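You operate a simulated robot arm through the tools that you are given. There is no shell and no other tool. Be economical: measure what you need, move in short steps, check, and stop when the job is done.

Carry out the task below with a simulated robot arm. There is one attempt and no reset: what you move stays moved.

JOB
Ready the rack of bins: slide latch free, hex key on the counter, bolts bin open, toggle clamp free.

Only the result counts: the job must be done as asked and must still hold three seconds after the hand-in. Knocking over, shifting, dropping, spilling or breaking anything else fails it.

ROBOT AND FRAMES
A 6-joint arm with a two-finger parallel gripper on a trunk, on a base that drives. Base frame: it is fixed to the floor where the robot stands at the start and does not move with it; the origin is under the middle of the robot, x ahead of it, y to its left, z up. Readings come in m, degrees, newtons and seconds.
With the tool pointing down near the work surface it reaches from about 0.1 to 0.62 m from the robot's upright axis, wherever it stands. Its first joint turns from -166.0 to 166.0 degrees. Places, roughly: counter of the rack of bins [0.7, 0.5, 0.8]; jaw of the gauge post [0.6, 0, 1]; lever of the toggle clamp [0.5, 0.1, 0.9]; lid of the bolts bin [0.5, 1, 0.9]; slide latch [0.5, 0.1, 0.5]. Payload 4.1 kg.
The TCP is the grasp point between the finger pads, 0.023 m short of the fingertips. In the tool frame z runs along the fingers and y along their closing line. The gripper opens to 0.094 m. The fingers are 0.038 m wide and 0.01 m thick; the gripper's body (0.054 by 0.096 m) begins 0.039 m behind the TCP.
Orientation is told as [roll, pitch, yaw] about the base's x, y, z axes, in that order, counted from this pose: with the fingers straight down and closing along the base's y, the tool's x points along the base's -x, its y along +y and its z along -z.

CONTROLS
- The arm moves only by the tool nudge_tool. Its argument "targets" is one flat list of numbers, 7 for each row, row after row: the shift along the base's x, y, z in m, then the turn, a rotation vector about the base's x, y, z in degrees, then the gripper command, from -1 (shut) to 1 (fully open), values between in proportion. In form: [dx, dy, dz, ax, ay, az, claw, dx, dy, dz, ax, ay, az, claw, ...]. A call has 1 to 20 rows; each row shifts and turns the commanded pose from where the row before left it. Each row takes 0.2 s and may step no farther than 0.05 m and 8.6 degrees from the row before; otherwise, or with a gripper value out of range, the whole call is refused. A pose out of reach is approached as far as the arm can. The call stops where the force on the tool passes 50 N (or 10 N more than at its start, if that is more) or the arm is blocked; 0.2 s more then pass. Each finger travels about 0.045 m/s and halts on what it meets, pressing with about 29 N; the grip force reading is that of the motor and also rises with nothing between the fingers. The clock runs only during rows and for 0.2 s after the last one: add rows that do not move to give the fingers time. It gives the time, the measured TCP pose, the force on the tool (base axes), the opening and the grip force at its end, in the units of the frame above (readings bear some noise), with the torque about the TCP (base axes, N m) and any sound that the robot's microphone picked up.
- Cameras (640 x 400 px; columns grow to the right, rows downward): "scene" is now at [0.0189, 0.1829, 1.4761]; the picture's right is [0.16, -0.99, 0.00], its down [-0.73, -0.12, -0.67] and it looks along [0.66, 0.11, -0.74] (base axes); focal length 284 px, centre (320, 200). "wrist" rides on the gripper at [0.086, 0.016, -0.074] in the tool frame; the picture's right is [-0.18, 0.98, 0.00], its down [-0.58, -0.11, -0.81] and it looks along [-0.79, -0.15, 0.59] (tool axes); focal length 243 px, centre (320, 200). There is no depth. A picture from a camera that has moved, and an enlarged one, comes with that camera's place and axes in the base frame and with its lens. The place of the scene camera against the robot may be out by one fixed shift of up to 0.025 m in any direction.
- snapshot(camera): a new picture of that camera. It takes no simulated time.
- move_column(by): slides the trunk up (or, below 0, down) by that many m; the arm and the scene camera ride with it, the base frame stays. It gives what a move gives, with no picture.
- steer(legs): drives the robot by 1 to 6 legs, each [ahead, turn to the left] in m and degrees, along the robot's own axes; the way and the turn of a leg run together, so that a leg with both is an arc; at most 1.5 m and 180 degrees a leg. The arm and the cameras ride along, it lands a little off, and it stops where it bumps. It gives what a move gives.
- turn_head(pan, tilt): turns the head with the scene camera to pan (to the left, within 155 degrees either way) and tilt (down, from -29 to 69), counted from straight ahead of the robot. It gives what a move gives.
- zoom(camera, box): a new picture of the part [left, top, right, bottom] of that camera's present view, enlarged. It takes no simulated time.
- sign_off(): hands the job in; it is judged then, once.

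Go step by step. Nothing tells you exact positions but the pictures and the camera data: compare them with the known pose of the tool, close in by small moves and look again before you grip or let go. The budget is 120 turns and 82 pictures, counting those below and the enlarged ones. Unless the task says otherwise, let go and move clear before handing in, and close with one line.

The tools are called after "Call:" as a command line: name --argument value ..., lists and objects as JSON in quotes. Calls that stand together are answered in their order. nudge_tool: Moves the arm, as the interface text tells. Its arguments: {"type":"object","properties":{"targets":{"type":"array","items":{"type":"number"}}},"required":["targets"]} The other tools are called the same way: move_column (by) slides the trunk up or down; steer (legs) drives the base; turn_head (pan, tilt) turns the head that bears the scene camera; snapshot (camera) takes a picture; zoom (camera, box) takes an enlarged picture of a part of a camera's view; sign_off () hands the job in.

At the start:

```text
time: 0.0
tcp_pos: [0.3661, 0.3354, 1.1346]
ee_rot: [0.0, 0.0, 0.1]
contact_force: [-0.3, 0.4, -0.8]
moment: [0.02, 0.01, 0.02]
grip_width: 0.0937
gripper_force: 0.0
trunk travel left (down, up): [-0.425, 0.165]
robot x, y, heading: [0.0005, 0.0009, -0.2]
head pan, tilt: [9.3, 48.1]
```

scene: 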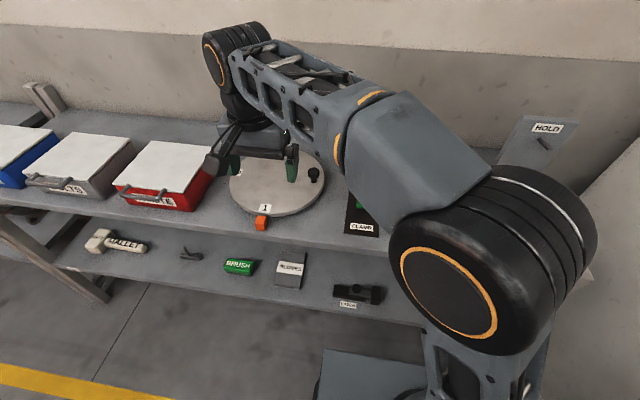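
wrist: 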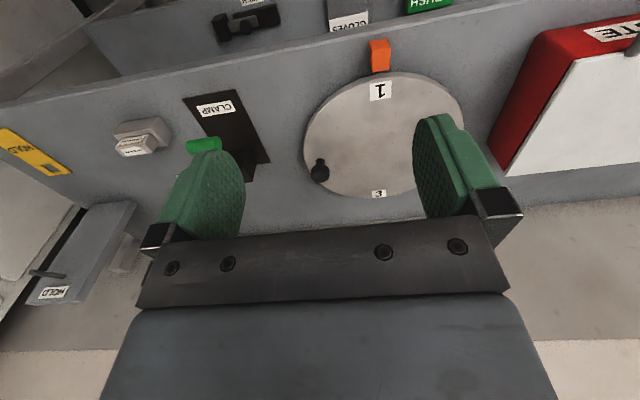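

I see a rack with bins, a turntable, a clamp panel and a lower shelf with items. I'll look around with zooms and head turns first.

Call:
zoom --camera "scene" --box '[0, 80, 400, 330]'

Call:
turn_head --pan 50 --tilt 35

Call:
snapshot --camera "scene"

Call:
turn_head --pan -25 --tilt 40

Call:
snapshot --camera "scene"

```text
1.60 times, centred on (200, 205) of scene
camera zoom: at [0.0189, 0.1829, 1.4761], right [0.16, -0.99, 0.0], down [-0.73, -0.12, -0.67], along [0.66, 0.11, -0.74], focal length 454 px, centre (512, 192)
```

zoom: 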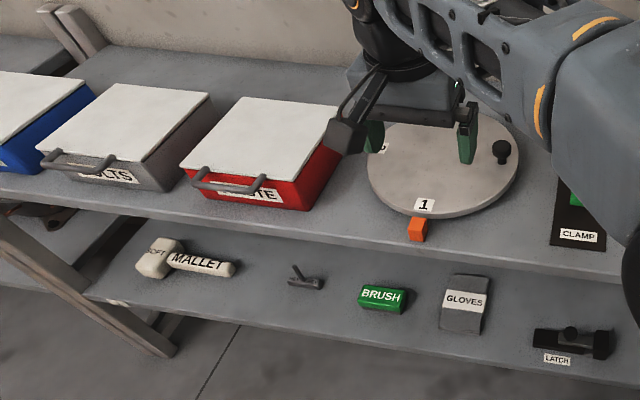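

```text
time: 1.1
tcp_pos: [0.3648, 0.3359, 1.1346]
ee_rot: [0.0, 0.0, 0.0]
contact_force: [1.0, 1.0, -1.2]
moment: [0.01, 0.02, -0.01]
grip_width: 0.094
gripper_force: 0.1
trunk travel left (down, up): [-0.425, 0.165]
robot x, y, heading: [0.0034, 0.0036, 0.1]
head pan, tilt: [50.0, 35.0]
```

```text
78 pictures are left
camera scene: at [-0.0022, 0.2376, 1.4951], right [0.77, -0.64, 0.0], down [-0.37, -0.44, -0.82], along [0.53, 0.63, -0.57], focal length 284 px, centre (320, 200)
```

scene: 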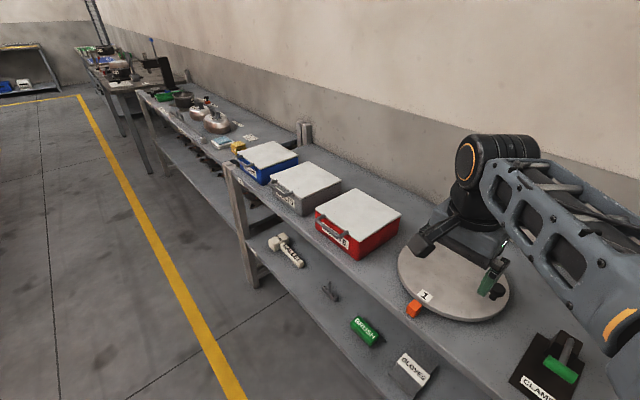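

```text
time: 2.5
tcp_pos: [0.3646, 0.3365, 1.1342]
ee_rot: [0.1, 0.1, -0.1]
contact_force: [-0.5, 0.0, 0.2]
moment: [0.02, -0.02, 0.0]
grip_width: 0.0941
gripper_force: 0.0
trunk travel left (down, up): [-0.425, 0.165]
robot x, y, heading: [0.0007, 0.0035, 0.1]
head pan, tilt: [-25.0, 40.0]
```

```text
77 pictures are left
camera scene: at [0.0183, 0.1343, 1.4876], right [-0.42, -0.91, 0.0], down [-0.58, 0.27, -0.77], along [0.69, -0.32, -0.64], focal length 284 px, centre (320, 200)
```

scene: 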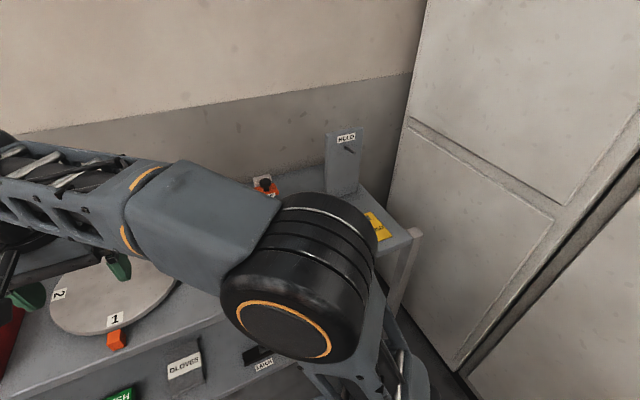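

I need closer views of the small shelf object, the posts and the clamp. Zooming the wrist and scene views.

Call:
zoom --camera "wrist" --box '[0, 80, 320, 310]'

Call:
zoom --camera "scene" --box '[230, 110, 430, 260]'

Call:
turn_head --pan 35 --tilt 55

Call:
snapshot --camera "scene"

```text
1.74 times, centred on (160, 195) of wrist
camera zoom: at [0.2781, 0.3527, 1.2079], right [0.18, 0.98, 0.0], down [0.58, -0.11, 0.81], along [0.79, -0.15, -0.59], focal length 422 px, centre (598, 209)
```

zoom: 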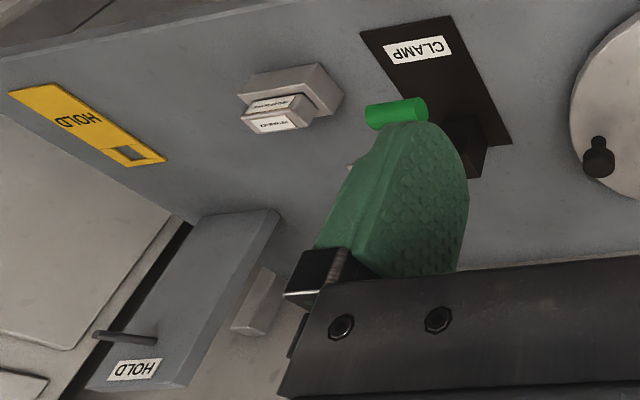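

```text
2.67 times, centred on (330, 185) of scene
camera zoom: at [0.0183, 0.1343, 1.4876], right [-0.42, -0.91, 0.0], down [-0.58, 0.27, -0.77], along [0.69, -0.32, -0.64], focal length 756 px, centre (293, 240)
```

zoom: 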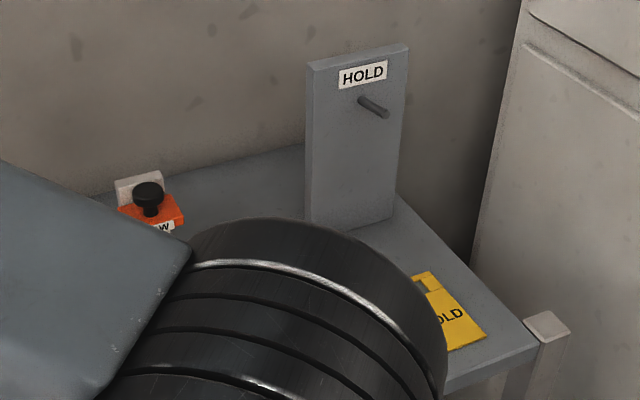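

```text
time: 3.8
tcp_pos: [0.3653, 0.3369, 1.134]
ee_rot: [0.0, -0.1, 0.0]
contact_force: [-0.8, 0.5, -0.1]
moment: [-0.02, 0.0, 0.01]
grip_width: 0.0939
gripper_force: 0.0
trunk travel left (down, up): [-0.425, 0.165]
robot x, y, heading: [0.002, -0.0027, 0.0]
head pan, tilt: [35.0, 55.0]
```

```text
74 pictures are left
camera scene: at [0.0003, 0.2115, 1.4669], right [0.57, -0.82, 0.0], down [-0.67, -0.47, -0.57], along [0.47, 0.33, -0.82], focal length 284 px, centre (320, 200)
```

scene: 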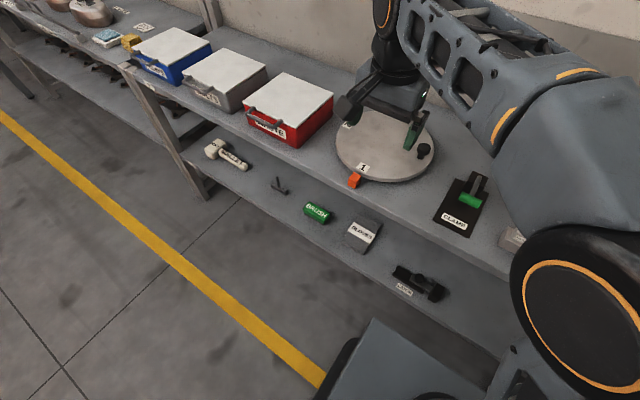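

Call:
zoom --camera "scene" --box '[240, 160, 400, 260]'

Call:
zoom --camera "scene" --box '[370, 160, 530, 310]'

```text
4.00 times, centred on (320, 210) of scene
camera zoom: at [0.0003, 0.2115, 1.4669], right [0.57, -0.82, 0.0], down [-0.67, -0.47, -0.57], along [0.47, 0.33, -0.82], focal length 1134 px, centre (320, 160)
```

zoom: 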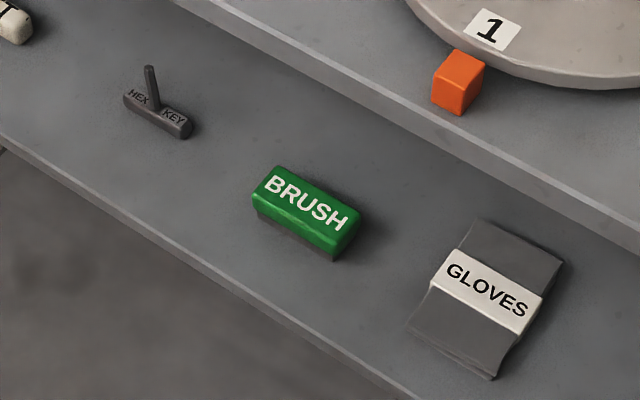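

```text
2.67 times, centred on (450, 235) of scene
camera zoom: at [0.0003, 0.2115, 1.4669], right [0.57, -0.82, 0.0], down [-0.67, -0.47, -0.57], along [0.47, 0.33, -0.82], focal length 756 px, centre (-27, 107)
```

zoom: 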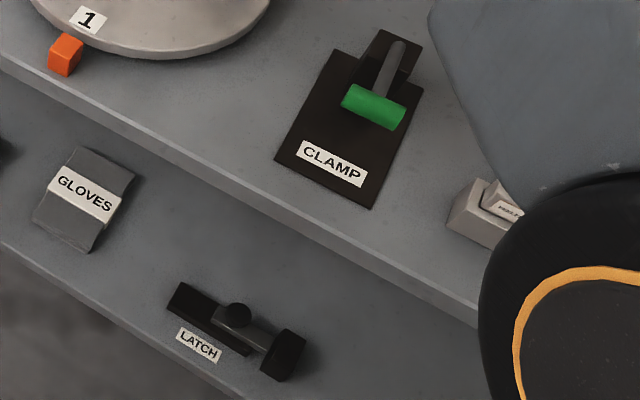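

The hex key is on the lower shelf near [0.53, 0.80], the latch at about [0.48, 0.13, 0.5], and the clamp handle at about [0.5, 0.14, 0.92]. I'll slide the arm sideways to view the clamp with the wrist camera.

Call:
nudge_tool --targets '[-0.02, -0.05, 0, 0, 0, 0, 1, -0.02, -0.05, 0, 0, 0, 0, 1, -0.02, -0.05, 0, 0, 0, 0, 1, -0.02, -0.04, 0, 0, 0, 0, 1]'

Call:
snapshot --camera "wrist"

Call:
snapshot --camera "scene"

```text
refused: row 1 steps farther than a row can; nothing moved
```

```text
71 pictures are left
camera wrist: at [0.2781, 0.3527, 1.2079], right [0.18, 0.98, 0.0], down [0.58, -0.11, 0.81], along [0.79, -0.15, -0.59], focal length 243 px, centre (320, 200)
```

wrist: 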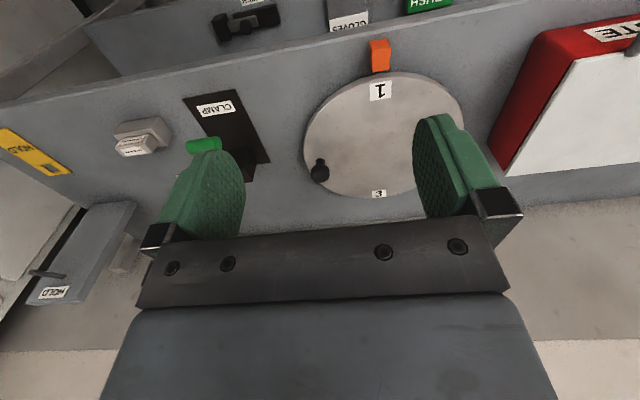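

```text
70 pictures are left
camera scene: at [0.0003, 0.2115, 1.4669], right [0.57, -0.82, 0.0], down [-0.67, -0.47, -0.57], along [0.47, 0.33, -0.82], focal length 284 px, centre (320, 200)
```

scene: 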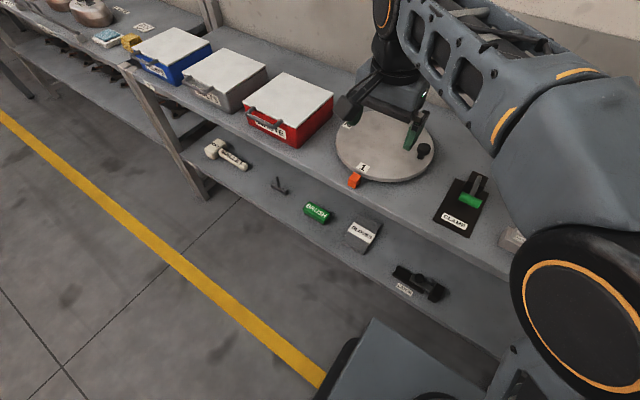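

Step limits apply to the combined distance; I'll use shorter rows.

Call:
nudge_tool --targets '[-0.01, -0.045, 0, 0, 0, 0, 1, -0.01, -0.045, 0, 0, 0, 0, 1, -0.01, -0.045, 0, 0, 0, 0, 1, 0, -0.045, 0, 0, 0, 0, 1, 0, 0, 0, 0, 0, 0, 1]'

Call:
snapshot --camera "wrist"

```text
time: 5.0
tcp_pos: [0.3346, 0.1547, 1.1322]
ee_rot: [0.0, 0.0, 0.0]
contact_force: [-0.7, -0.4, -0.8]
moment: [0.0, 0.06, -0.02]
grip_width: 0.094
gripper_force: 0.1
trunk travel left (down, up): [-0.425, 0.165]
robot x, y, heading: [-0.0011, -0.0061, 0.0]
head pan, tilt: [35.0, 55.0]
```

```text
69 pictures are left
camera wrist: at [0.2485, 0.1711, 1.2068], right [0.18, 0.98, 0.0], down [0.58, -0.11, 0.81], along [0.79, -0.15, -0.59], focal length 243 px, centre (320, 200)
```

wrist: 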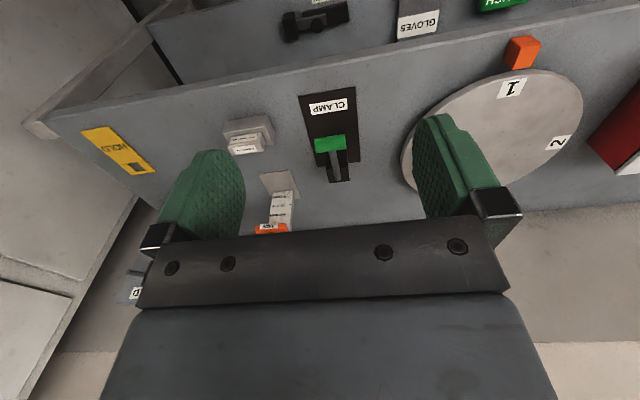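

Call:
zoom --camera "wrist" --box '[220, 70, 400, 240]'

Call:
zoom --camera "wrist" --box '[260, 0, 420, 60]'

```text
2.35 times, centred on (310, 155) of wrist
camera zoom: at [0.2485, 0.1711, 1.2068], right [0.18, 0.98, 0.0], down [0.58, -0.11, 0.81], along [0.79, -0.15, -0.59], focal length 571 px, centre (344, 306)
```

zoom: 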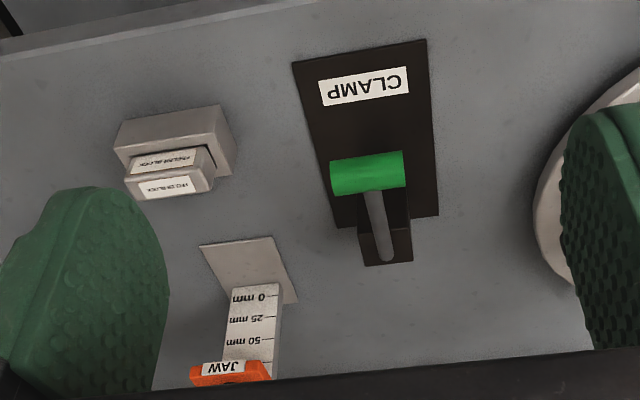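

```text
4.00 times, centred on (340, 30) of wrist
camera zoom: at [0.2485, 0.1711, 1.2068], right [0.18, 0.98, 0.0], down [0.58, -0.11, 0.81], along [0.79, -0.15, -0.59], focal length 970 px, centre (240, 880)
```

zoom: 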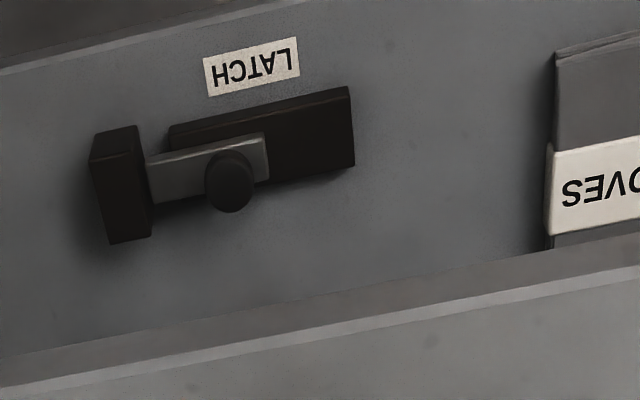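

The clamp handle triangulates to about [0.48, 0.142, 0.934]. I'll lower the tool in front of the counter to see the lever angle from the side.

Call:
nudge_tool --targets '[-0.02, 0, -0.045, 0, 0, 0, 1, 0, 0, -0.05, 0, 0, 0, 1, 0, 0, -0.05, 0, 0, 0, 1, 0, 0, -0.05, 0, 0, 0, 1, 0, 0, 0, 0, 0, 0, 1]'

Call:
snapshot --camera "wrist"

```text
time: 6.2
tcp_pos: [0.3157, 0.1564, 0.9373]
ee_rot: [-0.1, -0.1, 0.0]
contact_force: [0.3, 0.4, -0.4]
moment: [0.01, -0.01, 0.0]
grip_width: 0.094
gripper_force: 0.1
trunk travel left (down, up): [-0.425, 0.165]
robot x, y, heading: [0.0008, -0.0033, -0.1]
head pan, tilt: [35.0, 55.0]
```

```text
66 pictures are left
camera wrist: at [0.2287, 0.1726, 1.0108], right [0.18, 0.98, 0.0], down [0.58, -0.11, 0.81], along [0.79, -0.15, -0.59], focal length 243 px, centre (320, 200)
```

wrist: 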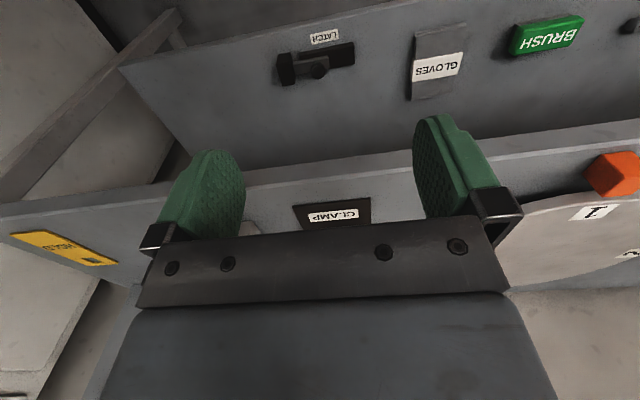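

The latch knob is at about [0.481, 0.120, 0.473] and the clamp lever slopes up toward me from a pivot near x≈0.63. I'll pitch the tool forward to hook under the green bar, straddling the stick.

Call:
nudge_tool --targets '[0.005, 0, 0.01, 0, -8, 0, 0, 0.005, 0, 0, 0, -8, 0, 0, 0.005, 0, 0, 0, -8, 0, 0, 0.005, 0, 0, 0, -8, 0, 0, 0.005, 0, 0, 0, -8, 0, 0, 0.005, 0, 0, 0, -8, 0, 0, 0.005, 0, 0, 0, -8, 0, 0, 0.005, 0, 0, 0, -8, 0, 0, 0.005, 0, 0, 0, -8, 0, 0, 0.005, 0, 0, 0, -8, 0, 0, 0, 0, 0, 0, 0, 0, 0]'

Call:
snapshot --camera "wrist"

Call:
turn_head --pan 5 --tilt 45

Call:
snapshot --camera "scene"

```text
time: 8.6
tcp_pos: [0.4014, 0.195, 0.9636]
ee_rot: [0.1, -80.1, -0.1]
contact_force: [-0.6, -0.4, 0.2]
moment: [0.0, 0.01, -0.04]
grip_width: 0.0468
gripper_force: 0.1
out of reach, approached as far as the arm can: row 5, 6, 7, 8, 9
trunk travel left (down, up): [-0.425, 0.165]
robot x, y, heading: [0.0007, -0.0, 0.0]
head pan, tilt: [35.0, 55.0]
```

```text
65 pictures are left
camera wrist: at [0.3127, 0.2117, 0.8901], right [0.03, 0.98, 0.18], down [-0.69, -0.11, 0.71], along [0.72, -0.15, 0.68], focal length 243 px, centre (320, 200)
```

wrist: 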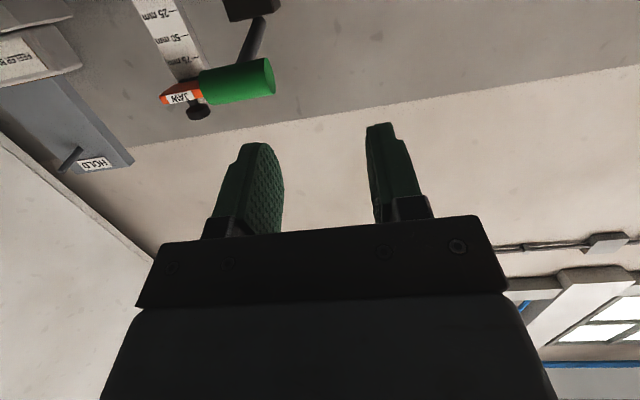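

```text
time: 9.6
tcp_pos: [0.4021, 0.1949, 0.9632]
ee_rot: [-0.2, -80.0, 0.0]
contact_force: [-0.5, 1.3, 0.6]
moment: [0.02, -0.05, -0.03]
grip_width: 0.047
gripper_force: 0.1
trunk travel left (down, up): [-0.425, 0.165]
robot x, y, heading: [-0.0031, 0.0019, 0.1]
head pan, tilt: [5.0, 45.0]
```

```text
64 pictures are left
camera scene: at [0.0222, 0.1773, 1.4803], right [0.09, -1.0, 0.0], down [-0.7, -0.06, -0.71], along [0.7, 0.06, -0.71], focal length 284 px, centre (320, 200)
```

scene: 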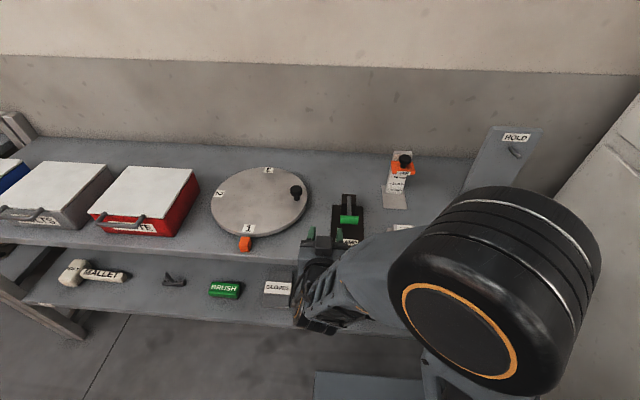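

The bar is confirmed at [0.48, 0.142, 0.934], with the lever nearly flat toward me. I'll narrow the fingers and go below it, then forward.

Call:
nudge_tool --targets '[0, -0.025, -0.035, 0, 0, 0, -0.45, 0, -0.028, -0.035, 0, 0, 0, -0.45, 0, 0, 0, 0, 0, 0, -0.45]'

Call:
snapshot --camera "wrist"

```text
time: 10.4
tcp_pos: [0.4199, 0.1696, 0.911]
ee_rot: [-1.5, -79.8, 1.4]
contact_force: [-0.3, -0.2, 0.5]
moment: [-0.01, 0.0, 0.01]
grip_width: 0.0262
gripper_force: 0.1
out of reach, approached as far as the arm can: row 1, 2
trunk travel left (down, up): [-0.425, 0.165]
robot x, y, heading: [0.0024, 0.0027, 0.2]
head pan, tilt: [5.0, 45.0]
```

```text
63 pictures are left
camera wrist: at [0.3309, 0.1853, 0.8389], right [0.03, 0.98, 0.18], down [-0.69, -0.1, 0.71], along [0.72, -0.15, 0.68], focal length 243 px, centre (320, 200)
```

wrist: 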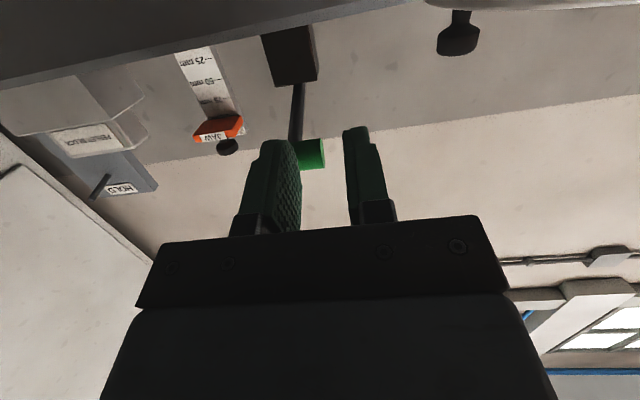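

The arm is too close to its own trunk for this pose; I'll back the base off 0.13 m so the tool has room.

Call:
steer --legs '[[-0.13, 0]]'

Call:
nudge_tool --targets '[0.03, -0.015, -0.01, 0, 0, 0, -0.45, 0.03, -0.012, -0.01, 0, 0, 0, -0.45, 0.02, 0, 0, 0, 0, 0, -0.45, 0, 0, 0, 0, 0, 0, -0.45]'

Call:
snapshot --camera "wrist"

```text
time: 11.7
tcp_pos: [0.2839, 0.1697, 0.9118]
ee_rot: [-1.6, -79.9, 1.8]
contact_force: [0.8, -0.4, -0.1]
moment: [-0.01, 0.01, 0.0]
grip_width: 0.0256
gripper_force: 0.1
trunk travel left (down, up): [-0.425, 0.165]
robot x, y, heading: [-0.1394, 0.0016, 0.1]
head pan, tilt: [5.0, 45.0]
```

```text
time: 12.7
tcp_pos: [0.3671, 0.1478, 0.8991]
ee_rot: [-1.7, -80.0, 1.7]
contact_force: [-0.4, 0.9, 0.4]
moment: [0.03, 0.01, 0.01]
grip_width: 0.026
gripper_force: 0.0
out of reach, approached as far as the arm can: row 1, 2
trunk travel left (down, up): [-0.425, 0.165]
robot x, y, heading: [-0.1353, -0.0021, 0.3]
head pan, tilt: [5.0, 45.0]
```

```text
62 pictures are left
camera wrist: at [0.2779, 0.1633, 0.827], right [0.03, 0.98, 0.18], down [-0.69, -0.11, 0.71], along [0.72, -0.14, 0.68], focal length 243 px, centre (320, 200)
```

wrist: 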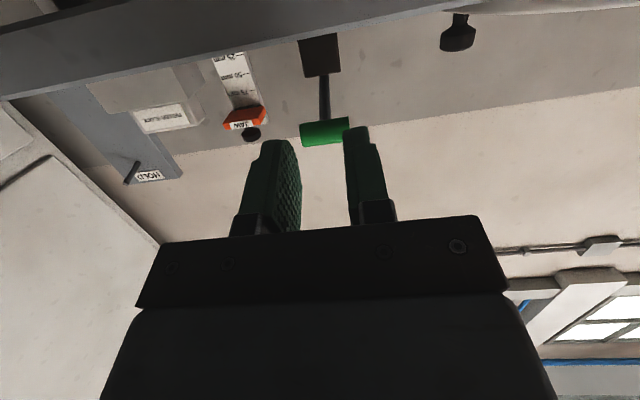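

Aligned nearly; moving forward under the bar.

Call:
nudge_tool --targets '[0.035, -0.004, -0.006, 0, 0, 0, -0.45, 0.04, 0, -0.003, 0, 0, 0, -0.45, 0.033, 0, 0, 0, 0, 0, -0.45, 0, 0, 0, 0, 0, 0, -0.45]'

Call:
snapshot --camera "wrist"

Call:
snapshot --camera "scene"

```text
time: 13.7
tcp_pos: [0.4729, 0.1412, 0.8909]
ee_rot: [-1.5, -79.8, 1.6]
contact_force: [-0.1, -0.3, -0.5]
moment: [0.0, -0.02, 0.0]
grip_width: 0.0262
gripper_force: 0.0
trunk travel left (down, up): [-0.425, 0.165]
robot x, y, heading: [-0.1347, -0.0003, 0.3]
head pan, tilt: [5.0, 45.0]
```

```text
61 pictures are left
camera wrist: at [0.3833, 0.1573, 0.8185], right [0.03, 0.98, 0.18], down [-0.69, -0.11, 0.72], along [0.72, -0.14, 0.68], focal length 243 px, centre (320, 200)
```

wrist: 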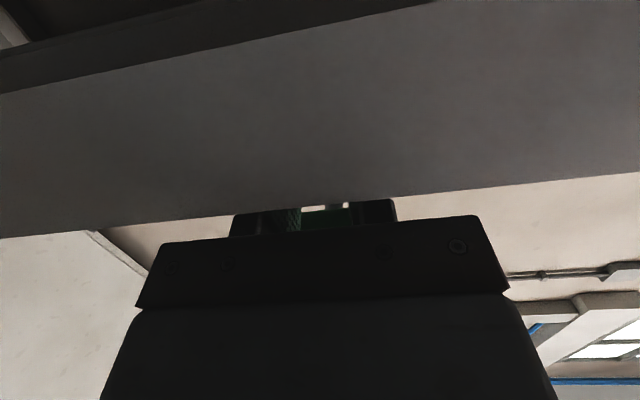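

```text
60 pictures are left
camera scene: at [-0.1128, 0.1771, 1.4804], right [0.09, -1.0, 0.0], down [-0.7, -0.06, -0.71], along [0.7, 0.06, -0.71], focal length 284 px, centre (320, 200)
```

scene: 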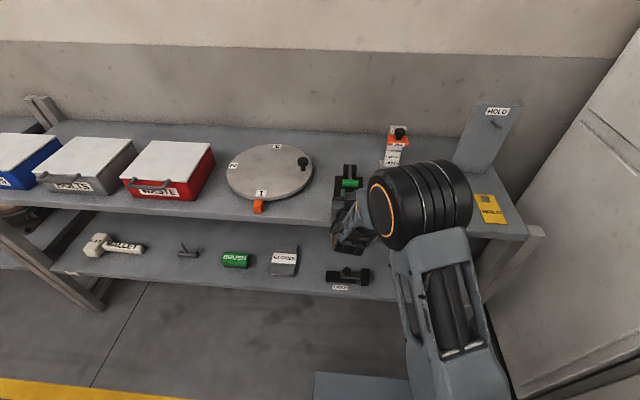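

Fingers are under the bar. Lifting gently.

Call:
nudge_tool --targets '[0, 0, 0.015, 0, 0, 0, -0.45, 0, 0, 0.015, 0, 0, 0, -0.45, 0.003, 0, 0.015, 0, 0, 0, -0.45, 0.005, 0, 0.015, 0, 0, 0, -0.45]'

Call:
zoom --camera "scene" --box '[280, 130, 440, 260]'

```text
time: 14.7
tcp_pos: [0.4823, 0.1443, 0.95]
ee_rot: [-1.8, -80.0, 2.0]
contact_force: [0.2, -0.2, -2.4]
moment: [0.04, 0.05, 0.03]
grip_width: 0.0257
gripper_force: 0.1
trunk travel left (down, up): [-0.425, 0.165]
robot x, y, heading: [-0.1325, 0.0021, 0.1]
head pan, tilt: [5.0, 45.0]
```

```text
3.08 times, centred on (360, 195) of scene
camera zoom: at [-0.1127, 0.1771, 1.4804], right [0.09, -1.0, 0.0], down [-0.7, -0.06, -0.71], along [0.7, 0.06, -0.71], focal length 872 px, centre (197, 215)
```

zoom: 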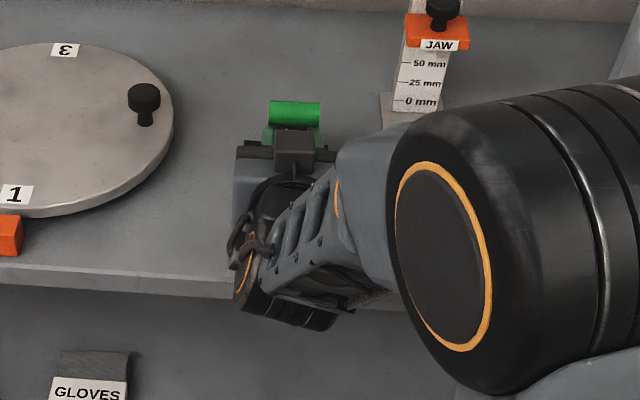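

The lever rises easily. Continue lifting and forward.

Call:
nudge_tool --targets '[0.02, 0, 0.005, 0, 0, 0, -0.45, 0.015, 0, 0.012, 0, 0, 0, -0.45, 0.01, 0, 0.012, 0, 0, 0, -0.45]'

Call:
zoom --camera "scene" --box '[280, 130, 440, 260]'

```text
time: 15.5
tcp_pos: [0.5288, 0.1443, 0.9728]
ee_rot: [-1.8, -79.5, 1.8]
contact_force: [5.1, 0.0, -15.0]
moment: [0.28, 0.16, 0.09]
grip_width: 0.0257
gripper_force: 0.1
trunk travel left (down, up): [-0.425, 0.165]
robot x, y, heading: [-0.1376, -0.002, 0.1]
head pan, tilt: [5.0, 45.0]
```

```text
3.08 times, centred on (360, 195) of scene
camera zoom: at [-0.1107, 0.1775, 1.48], right [0.09, -1.0, 0.0], down [-0.71, -0.06, -0.71], along [0.7, 0.06, -0.71], focal length 872 px, centre (197, 215)
```

zoom: 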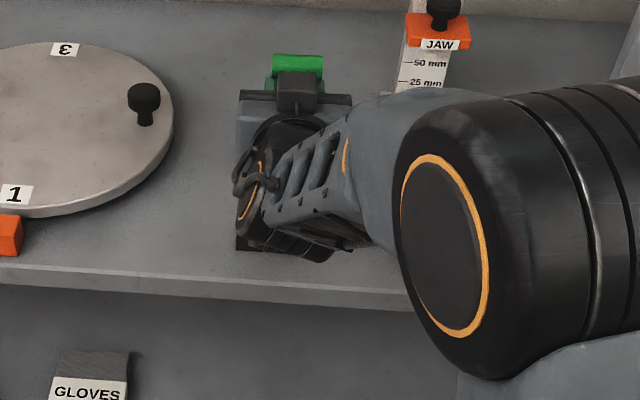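

Lever is at ~65°. I'll retract, close the fingers and push it further from the front.

Call:
nudge_tool --targets '[-0.004, 0, -0.006, 0, 0, 0, -0.45, -0.04, 0, 0, 0, 0, 0, -0.45, -0.045, 0, 0, 0, 0, 0, -1, 0, 0, 0.03, 0, 0, 0, -1, 0, 0, 0, 0, 0, 0, -1]'

Call:
snapshot --camera "wrist"

Call:
zoom --camera "scene" --box '[280, 130, 440, 260]'

```text
time: 16.7
tcp_pos: [0.4385, 0.1433, 1.0037]
ee_rot: [-1.5, -80.0, 1.6]
contact_force: [-0.6, -0.3, 0.2]
moment: [0.01, 0.0, 0.0]
grip_width: 0.0002
gripper_force: 29.3
trunk travel left (down, up): [-0.425, 0.165]
robot x, y, heading: [-0.1363, 0.0002, 0.3]
head pan, tilt: [5.0, 45.0]
```

```text
57 pictures are left
camera wrist: at [0.3499, 0.159, 0.9302], right [0.03, 0.98, 0.18], down [-0.69, -0.11, 0.71], along [0.72, -0.14, 0.68], focal length 243 px, centre (320, 200)
```

wrist: 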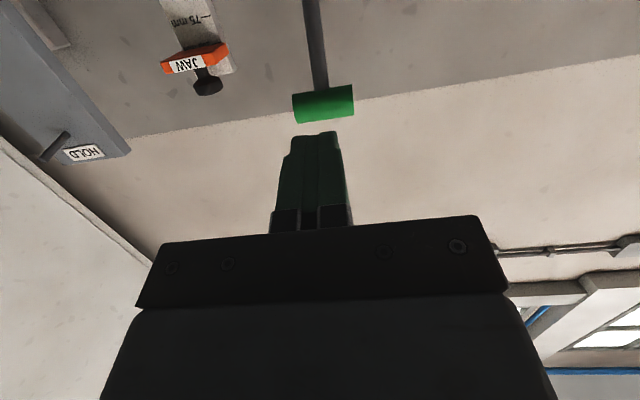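

```text
3.08 times, centred on (360, 195) of scene
camera zoom: at [-0.1131, 0.177, 1.4804], right [0.09, -1.0, 0.0], down [-0.7, -0.06, -0.71], along [0.7, 0.06, -0.71], focal length 872 px, centre (197, 215)
```

zoom: 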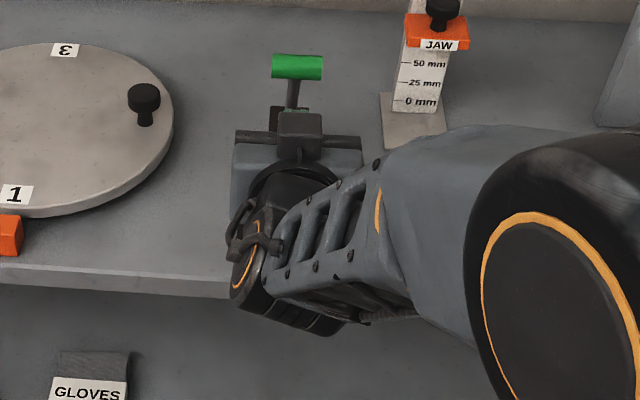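

Lever stays put at about 65°. Pushing forward with closed fingers to see where its stop is.

Call:
nudge_tool --targets '[0.04, 0, 0, 0, 0, 0, -1, 0.02, 0, 0.002, 0, 0, 0, -1, 0.015, 0, 0.002, 0, 0, 0, -1, 0.015, 0, 0.002, 0, 0, 0, -1, 0.015, 0, 0.002, 0, 0, 0, -1]'

Call:
zoom --camera "scene" --box '[280, 130, 440, 260]'

```text
time: 17.9
tcp_pos: [0.5436, 0.1451, 1.0089]
ee_rot: [-1.5, -79.7, 1.5]
contact_force: [-1.5, 0.8, 1.8]
moment: [-0.03, -0.08, 0.03]
grip_width: 0.0
gripper_force: 29.6
trunk travel left (down, up): [-0.425, 0.165]
robot x, y, heading: [-0.134, -0.0032, 0.5]
head pan, tilt: [5.0, 45.0]
```

```text
3.08 times, centred on (360, 195) of scene
camera zoom: at [-0.1135, 0.1771, 1.4803], right [0.09, -1.0, 0.0], down [-0.7, -0.06, -0.71], along [0.7, 0.06, -0.71], focal length 872 px, centre (197, 215)
```

zoom: 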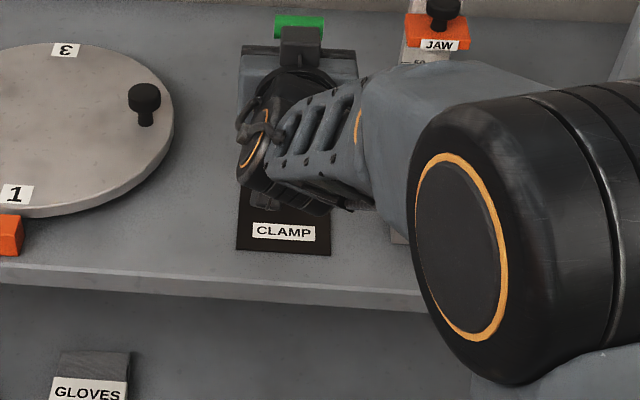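

Call:
nudge_tool --targets '[0.015, 0, 0, 0, 0, 0, -1, 0.015, 0, -0.002, 0, 0, 0, -1, 0.015, 0, -0.006, 0, 0, 0, -1, 0.015, 0, -0.009, 0, 0, 0, -1]'

Call:
zoom --camera "scene" --box '[280, 100, 440, 260]'

```text
time: 18.3
tcp_pos: [0.5451, 0.1446, 1.0092]
ee_rot: [-1.5, -79.5, 1.6]
contact_force: [-45.1, -7.8, 10.1]
moment: [-0.15, -0.59, -0.17]
grip_width: 0.0
gripper_force: 28.9
trunk travel left (down, up): [-0.425, 0.165]
robot x, y, heading: [-0.1348, -0.0054, 0.2]
head pan, tilt: [5.0, 45.0]
stopped in row 1: the force on the tool passed its limit (the readings are from after the stop); the commanded pose is now the measured one
```

```text
2.50 times, centred on (360, 180) of scene
camera zoom: at [-0.1217, 0.1758, 1.4808], right [0.09, -1.0, 0.0], down [-0.7, -0.06, -0.71], along [0.71, 0.07, -0.7], focal length 709 px, centre (220, 250)
```

zoom: 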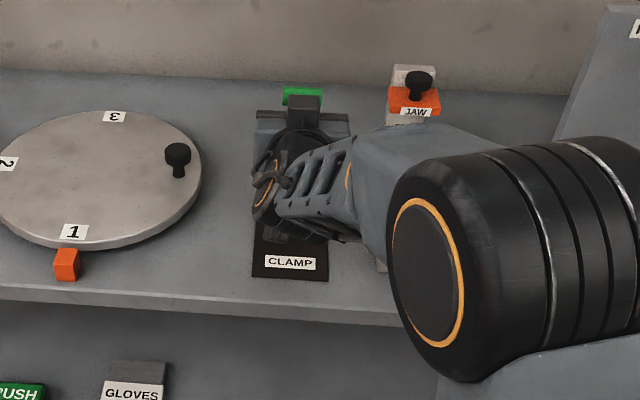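

The lever hit its end stop upright; clamp should be free. I retract and check.

Call:
nudge_tool --targets '[-0.045, 0, 0, 0, 0, 0, -1, -0.045, 0, 0, 0, 0, 0, -1, -0.045, 0, 0, 0, 0, 0, -1, -0.045, 0, 0, 0, 0, 0, -1, 0, 0, 0, 0, 0, 0, -0.2]'

Call:
zoom --camera "scene" --box '[280, 100, 440, 300]'

Call:
snapshot --camera "wrist"

```text
time: 19.5
tcp_pos: [0.3698, 0.1468, 1.0037]
ee_rot: [-1.7, -79.2, 1.7]
contact_force: [0.4, -0.4, 0.0]
moment: [-0.02, -0.01, 0.02]
grip_width: 0.0327
gripper_force: 0.1
trunk travel left (down, up): [-0.425, 0.165]
robot x, y, heading: [-0.1355, -0.0, -0.1]
head pan, tilt: [5.0, 45.0]
```

```text
2.00 times, centred on (360, 200) of scene
camera zoom: at [-0.114, 0.177, 1.4804], right [0.09, -1.0, 0.0], down [-0.7, -0.06, -0.71], along [0.7, 0.06, -0.71], focal length 567 px, centre (240, 200)
```

zoom: 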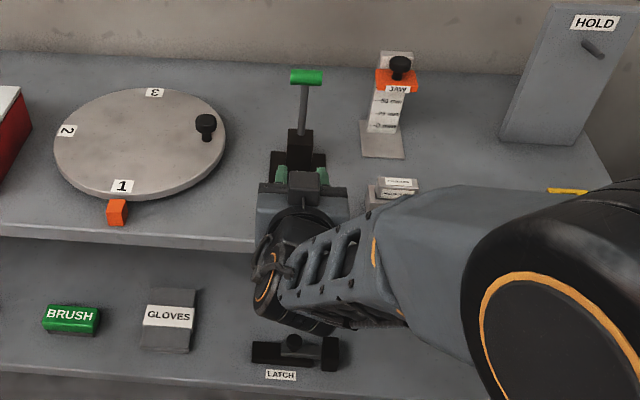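

```text
52 pictures are left
camera wrist: at [0.2802, 0.1619, 0.9325], right [0.03, 0.98, 0.18], down [-0.68, -0.11, 0.72], along [0.73, -0.14, 0.67], focal length 243 px, centre (320, 200)
```

wrist: 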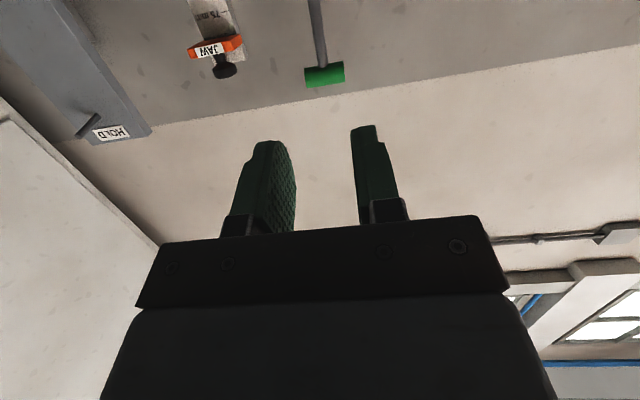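

The lever stands upright and stays; the clamp is free. Now I lower the trunk to work on the latch on the lower shelf.

Call:
move_column --by -0.36

Call:
turn_head --pan 5 --tilt 40

Call:
snapshot --camera "scene"

Call:
snapshot --camera "wrist"

```text
time: 23.0
tcp_pos: [0.3712, 0.147, 0.6439]
ee_rot: [-1.7, -79.1, 1.8]
contact_force: [-0.4, -0.2, 0.5]
moment: [-0.02, 0.01, -0.05]
grip_width: 0.0377
gripper_force: 0.1
trunk travel left (down, up): [-0.065, 0.525]
robot x, y, heading: [-0.1335, 0.0019, 0.3]
head pan, tilt: [5.0, 45.0]
```

```text
time: 23.6
tcp_pos: [0.3703, 0.1465, 0.6446]
ee_rot: [-1.6, -79.2, 1.7]
contact_force: [0.1, 0.1, 0.1]
moment: [-0.03, 0.02, 0.01]
grip_width: 0.0378
gripper_force: 0.1
trunk travel left (down, up): [-0.065, 0.525]
robot x, y, heading: [-0.1409, -0.0001, -0.0]
head pan, tilt: [5.0, 40.0]
```

```text
51 pictures are left
camera scene: at [-0.11, 0.1774, 1.1276], right [0.09, -1.0, 0.0], down [-0.64, -0.06, -0.77], along [0.76, 0.07, -0.64], focal length 284 px, centre (320, 200)
```

scene: 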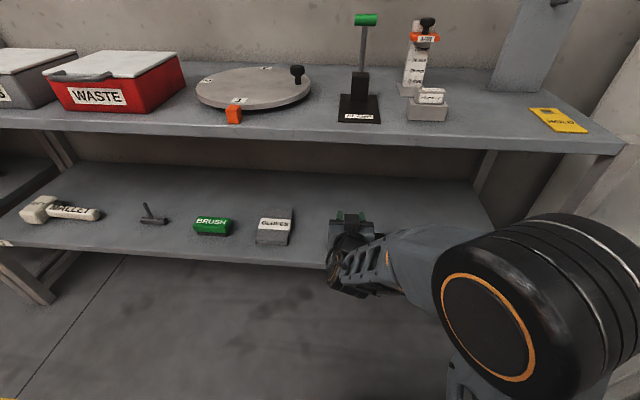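

```text
50 pictures are left
camera wrist: at [0.2809, 0.162, 0.5724], right [0.03, 0.98, 0.18], down [-0.68, -0.11, 0.72], along [0.73, -0.14, 0.67], focal length 243 px, centre (320, 200)
```

wrist: 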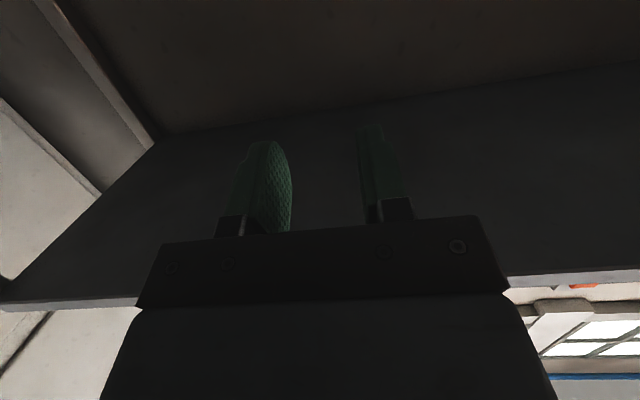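

Clear space. I tilt the tool to point forward-down and bring it in front of the latch knob.

Call:
nudge_tool --targets '[0.01, -0.006, -0.03, 0, 7.2, 0, 0.1, 0.01, -0.006, -0.03, 0, 7.2, 0, 0.1, 0.005, -0.006, -0.03, 0, 7.2, 0, 0.2, 0.005, -0.006, -0.02, 0, 7.2, 0, 0.2, 0, 0, 0, 0, 0, 0, 0.2]'

Call:
snapshot --camera "wrist"

Call:
zoom --camera "scene" --box '[260, 170, 500, 320]'

```text
time: 24.9
tcp_pos: [0.4019, 0.1223, 0.534]
ee_rot: [-0.3, -50.3, 0.4]
contact_force: [0.8, 0.0, 0.7]
moment: [0.03, -0.01, -0.02]
grip_width: 0.0564
gripper_force: 0.0
trunk travel left (down, up): [-0.065, 0.525]
robot x, y, heading: [-0.1357, -0.0, 0.3]
head pan, tilt: [5.0, 40.0]
```

```text
49 pictures are left
camera wrist: at [0.2881, 0.1379, 0.5138], right [0.11, 0.98, 0.14], down [-0.25, -0.11, 0.96], along [0.96, -0.14, 0.23], focal length 243 px, centre (320, 200)
```

wrist: 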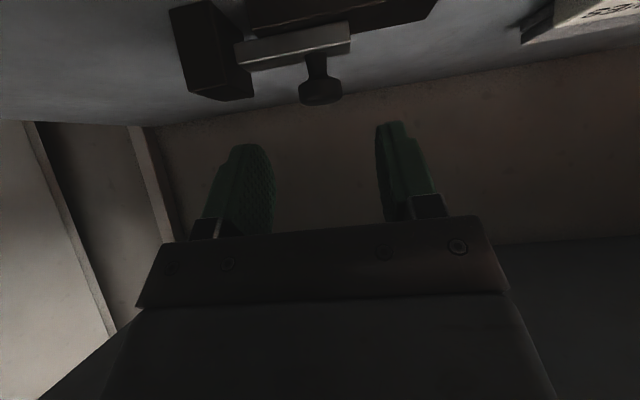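

```text
2.67 times, centred on (380, 245) of scene
camera zoom: at [-0.11, 0.1774, 1.1276], right [0.09, -1.0, 0.0], down [-0.64, -0.06, -0.77], along [0.76, 0.07, -0.64], focal length 756 px, centre (160, 80)
```

zoom: 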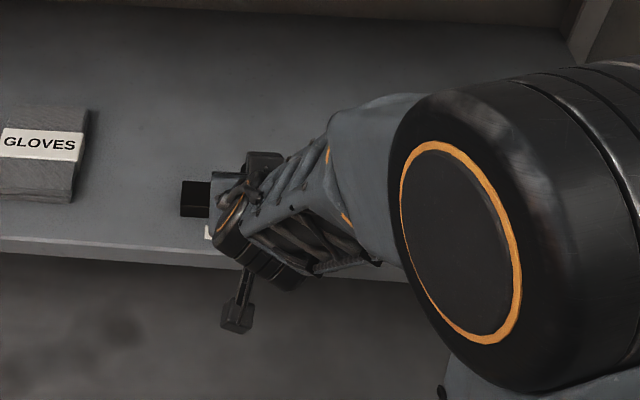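

The knob head is at about [0.481, 0.122, 0.477]. I move the fingers around it, above the bolt.

Call:
nudge_tool --targets '[0.025, 0, -0.014, 0, 0, 0, 0.05, 0.025, 0, -0.014, 0, 0, 0, 0.05, 0.025, 0, -0.014, 0, 0, 0, 0.05, 0, 0, 0, 0, 0, 0, 0.05]'

Call:
snapshot --camera "wrist"

```text
time: 25.9
tcp_pos: [0.4757, 0.1221, 0.4912]
ee_rot: [-0.4, -50.3, 0.5]
contact_force: [0.0, 0.9, 0.0]
moment: [-0.01, 0.03, 0.0]
grip_width: 0.0494
gripper_force: 0.0
trunk travel left (down, up): [-0.065, 0.525]
robot x, y, heading: [-0.1332, 0.001, 0.1]
head pan, tilt: [5.0, 40.0]
```

```text
47 pictures are left
camera wrist: at [0.3624, 0.1375, 0.4706], right [0.11, 0.98, 0.14], down [-0.25, -0.11, 0.96], along [0.96, -0.14, 0.23], focal length 243 px, centre (320, 200)
```

wrist: 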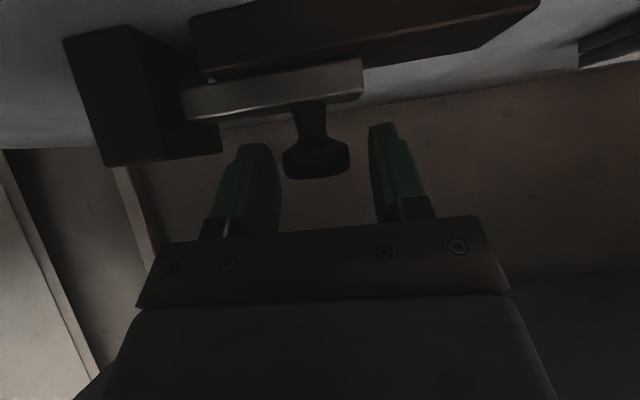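

Fingers flank the knob. Now sliding the bolt toward +y.

Call:
nudge_tool --targets '[0, 0, 0, 0, 0, 0, -0.15, 0, 0.015, 0, 0, 0, 0, -0.15, 0, 0.015, 0, 0, 0, 0, -0.15, 0, 0.015, 0, 0, 0, 0, -0.15, 0, 0.01, 0, 0, 0, 0, -0.15]'

Call:
snapshot --camera "wrist"

```text
time: 27.1
tcp_pos: [0.4757, 0.1756, 0.4919]
ee_rot: [-0.3, -50.3, 0.5]
contact_force: [0.7, -1.3, 0.1]
moment: [0.0, 0.03, 0.01]
grip_width: 0.0404
gripper_force: 1.1
trunk travel left (down, up): [-0.065, 0.525]
robot x, y, heading: [-0.1317, -0.0013, 0.2]
head pan, tilt: [5.0, 40.0]
```

```text
46 pictures are left
camera wrist: at [0.3629, 0.1928, 0.4725], right [0.11, 0.98, 0.14], down [-0.25, -0.11, 0.96], along [0.96, -0.14, 0.23], focal length 243 px, centre (320, 200)
```

wrist: 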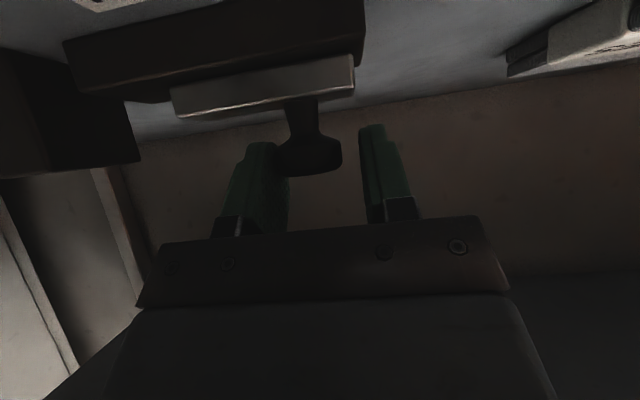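

The bolt has left the keeper. A little further to its stop.

Call:
nudge_tool --targets '[0, 0.01, 0, 0, 0, 0, -0.15, 0, 0.01, 0, 0, 0, 0, -0.15]'

Call:
snapshot --camera "wrist"

```text
time: 27.8
tcp_pos: [0.4779, 0.1836, 0.492]
ee_rot: [-0.8, -50.4, -0.5]
contact_force: [-8.0, -30.2, 6.4]
moment: [-0.65, 0.22, -0.3]
grip_width: 0.0535
gripper_force: 14.9
trunk travel left (down, up): [-0.065, 0.525]
robot x, y, heading: [-0.1333, 0.0015, -0.7]
head pan, tilt: [5.0, 40.0]
stopped in row 2: the force on the tool passed its limit (the readings are from after the stop); the commanded pose is now the measured one
```

```text
45 pictures are left
camera wrist: at [0.3643, 0.2033, 0.4716], right [0.14, 0.98, 0.13], down [-0.25, -0.1, 0.96], along [0.96, -0.17, 0.23], focal length 243 px, centre (320, 200)
```

wrist: 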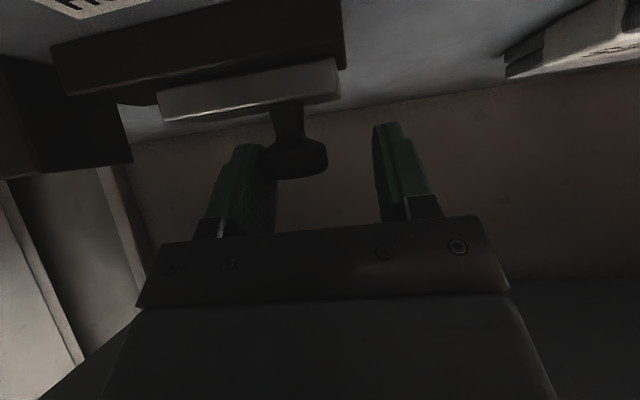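

The bolt is at its stop, fully out of the keeper. I back the tool out and then drive the base about 0.53 m to the left for the hex key (near [0.53, 0.795]).

Call:
nudge_tool --targets '[0, -0.012, 0, 0, 0, 0, 0.2, 0, 0, 0, 0, 0, 0, 0.2, -0.03, 0, 0.025, 0, 0, 0, 0.2, -0.035, 0, 0.03, 0, 0, 0, 0.2, -0.04, 0, 0.02, 0, 0, 0, 0.2, -0.04, 0, 0.02, 0, 0, 0, 0.2]'

Call:
snapshot --camera "wrist"

Call:
steer --legs '[[0, 90], [0.53, 0], [0, -90], [0.05, 0]]'

Call:
turn_head --pan 10 --tilt 40

Call:
snapshot --camera "scene"

```text
time: 29.2
tcp_pos: [0.33, 0.1784, 0.5861]
ee_rot: [-0.8, -50.3, 0.0]
contact_force: [-0.1, 0.7, -0.5]
moment: [0.03, 0.0, -0.05]
grip_width: 0.0566
gripper_force: 0.1
trunk travel left (down, up): [-0.065, 0.525]
robot x, y, heading: [-0.1352, 0.0011, -0.2]
head pan, tilt: [5.0, 40.0]
```

```text
44 pictures are left
camera wrist: at [0.2175, 0.1958, 0.5664], right [0.13, 0.98, 0.13], down [-0.25, -0.1, 0.96], along [0.96, -0.16, 0.23], focal length 243 px, centre (320, 200)
```

wrist: 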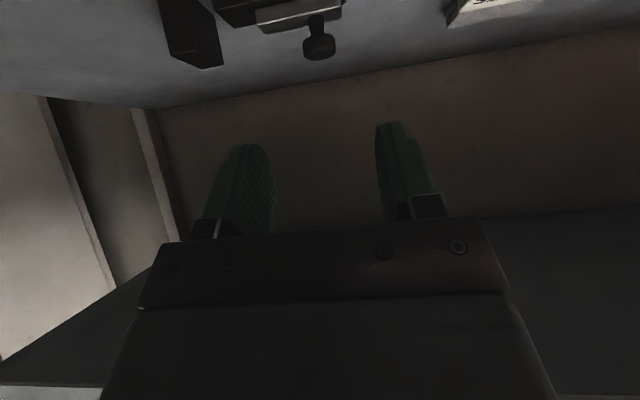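

```text
time: 40.4
tcp_pos: [0.3771, 0.7094, 0.5869]
ee_rot: [-0.7, -50.2, 1.2]
contact_force: [-0.1, -0.4, -0.4]
moment: [0.02, -0.01, 0.0]
grip_width: 0.0564
gripper_force: 0.1
trunk travel left (down, up): [-0.065, 0.525]
robot x, y, heading: [-0.0835, 0.5224, 0.7]
head pan, tilt: [5.0, 40.0]
```

```text
time: 41.0
tcp_pos: [0.377, 0.7086, 0.586]
ee_rot: [-0.7, -50.3, 1.2]
contact_force: [0.0, 0.9, 1.1]
moment: [0.01, -0.03, 0.01]
grip_width: 0.0562
gripper_force: 0.1
trunk travel left (down, up): [-0.065, 0.525]
robot x, y, heading: [-0.0826, 0.5227, 0.8]
head pan, tilt: [10.0, 40.0]
```

```text
43 pictures are left
camera scene: at [-0.0629, 0.7061, 1.1276], right [0.19, -0.98, 0.0], down [-0.63, -0.12, -0.77], along [0.75, 0.14, -0.64], focal length 284 px, centre (320, 200)
```

scene: 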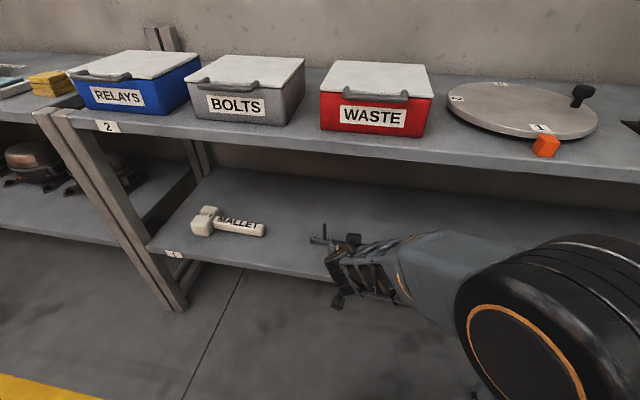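

Call:
snapshot --camera "wrist"

Call:
zoom --camera "scene" --box '[270, 200, 390, 280]'

```text
42 pictures are left
camera wrist: at [0.2642, 0.7244, 0.5666], right [0.11, 0.99, 0.13], down [-0.25, -0.1, 0.96], along [0.96, -0.14, 0.23], focal length 243 px, centre (320, 200)
```

wrist: 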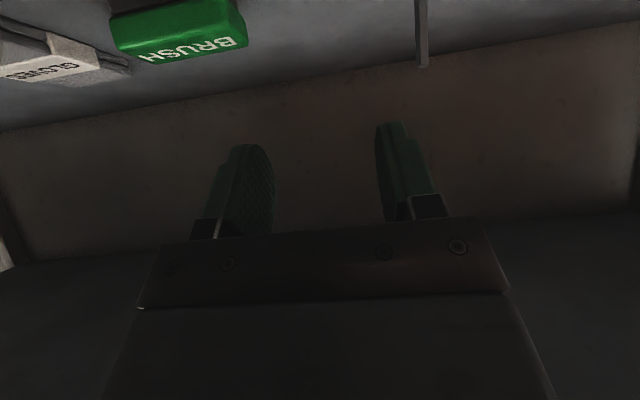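

```text
5.00 times, centred on (330, 240) of scene
camera zoom: at [-0.0629, 0.7061, 1.1276], right [0.19, -0.98, 0.0], down [-0.63, -0.12, -0.77], along [0.75, 0.14, -0.64], focal length 1418 px, centre (270, 0)
```

zoom: 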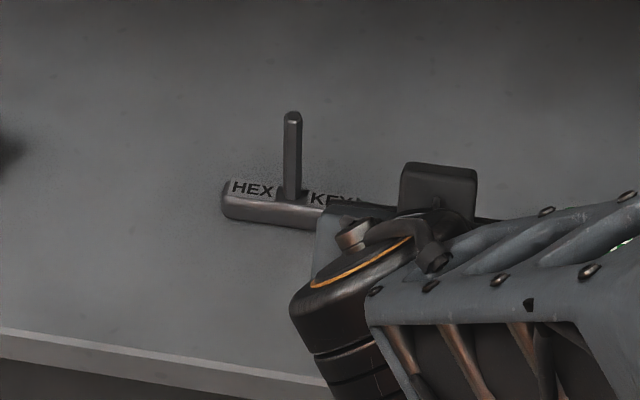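

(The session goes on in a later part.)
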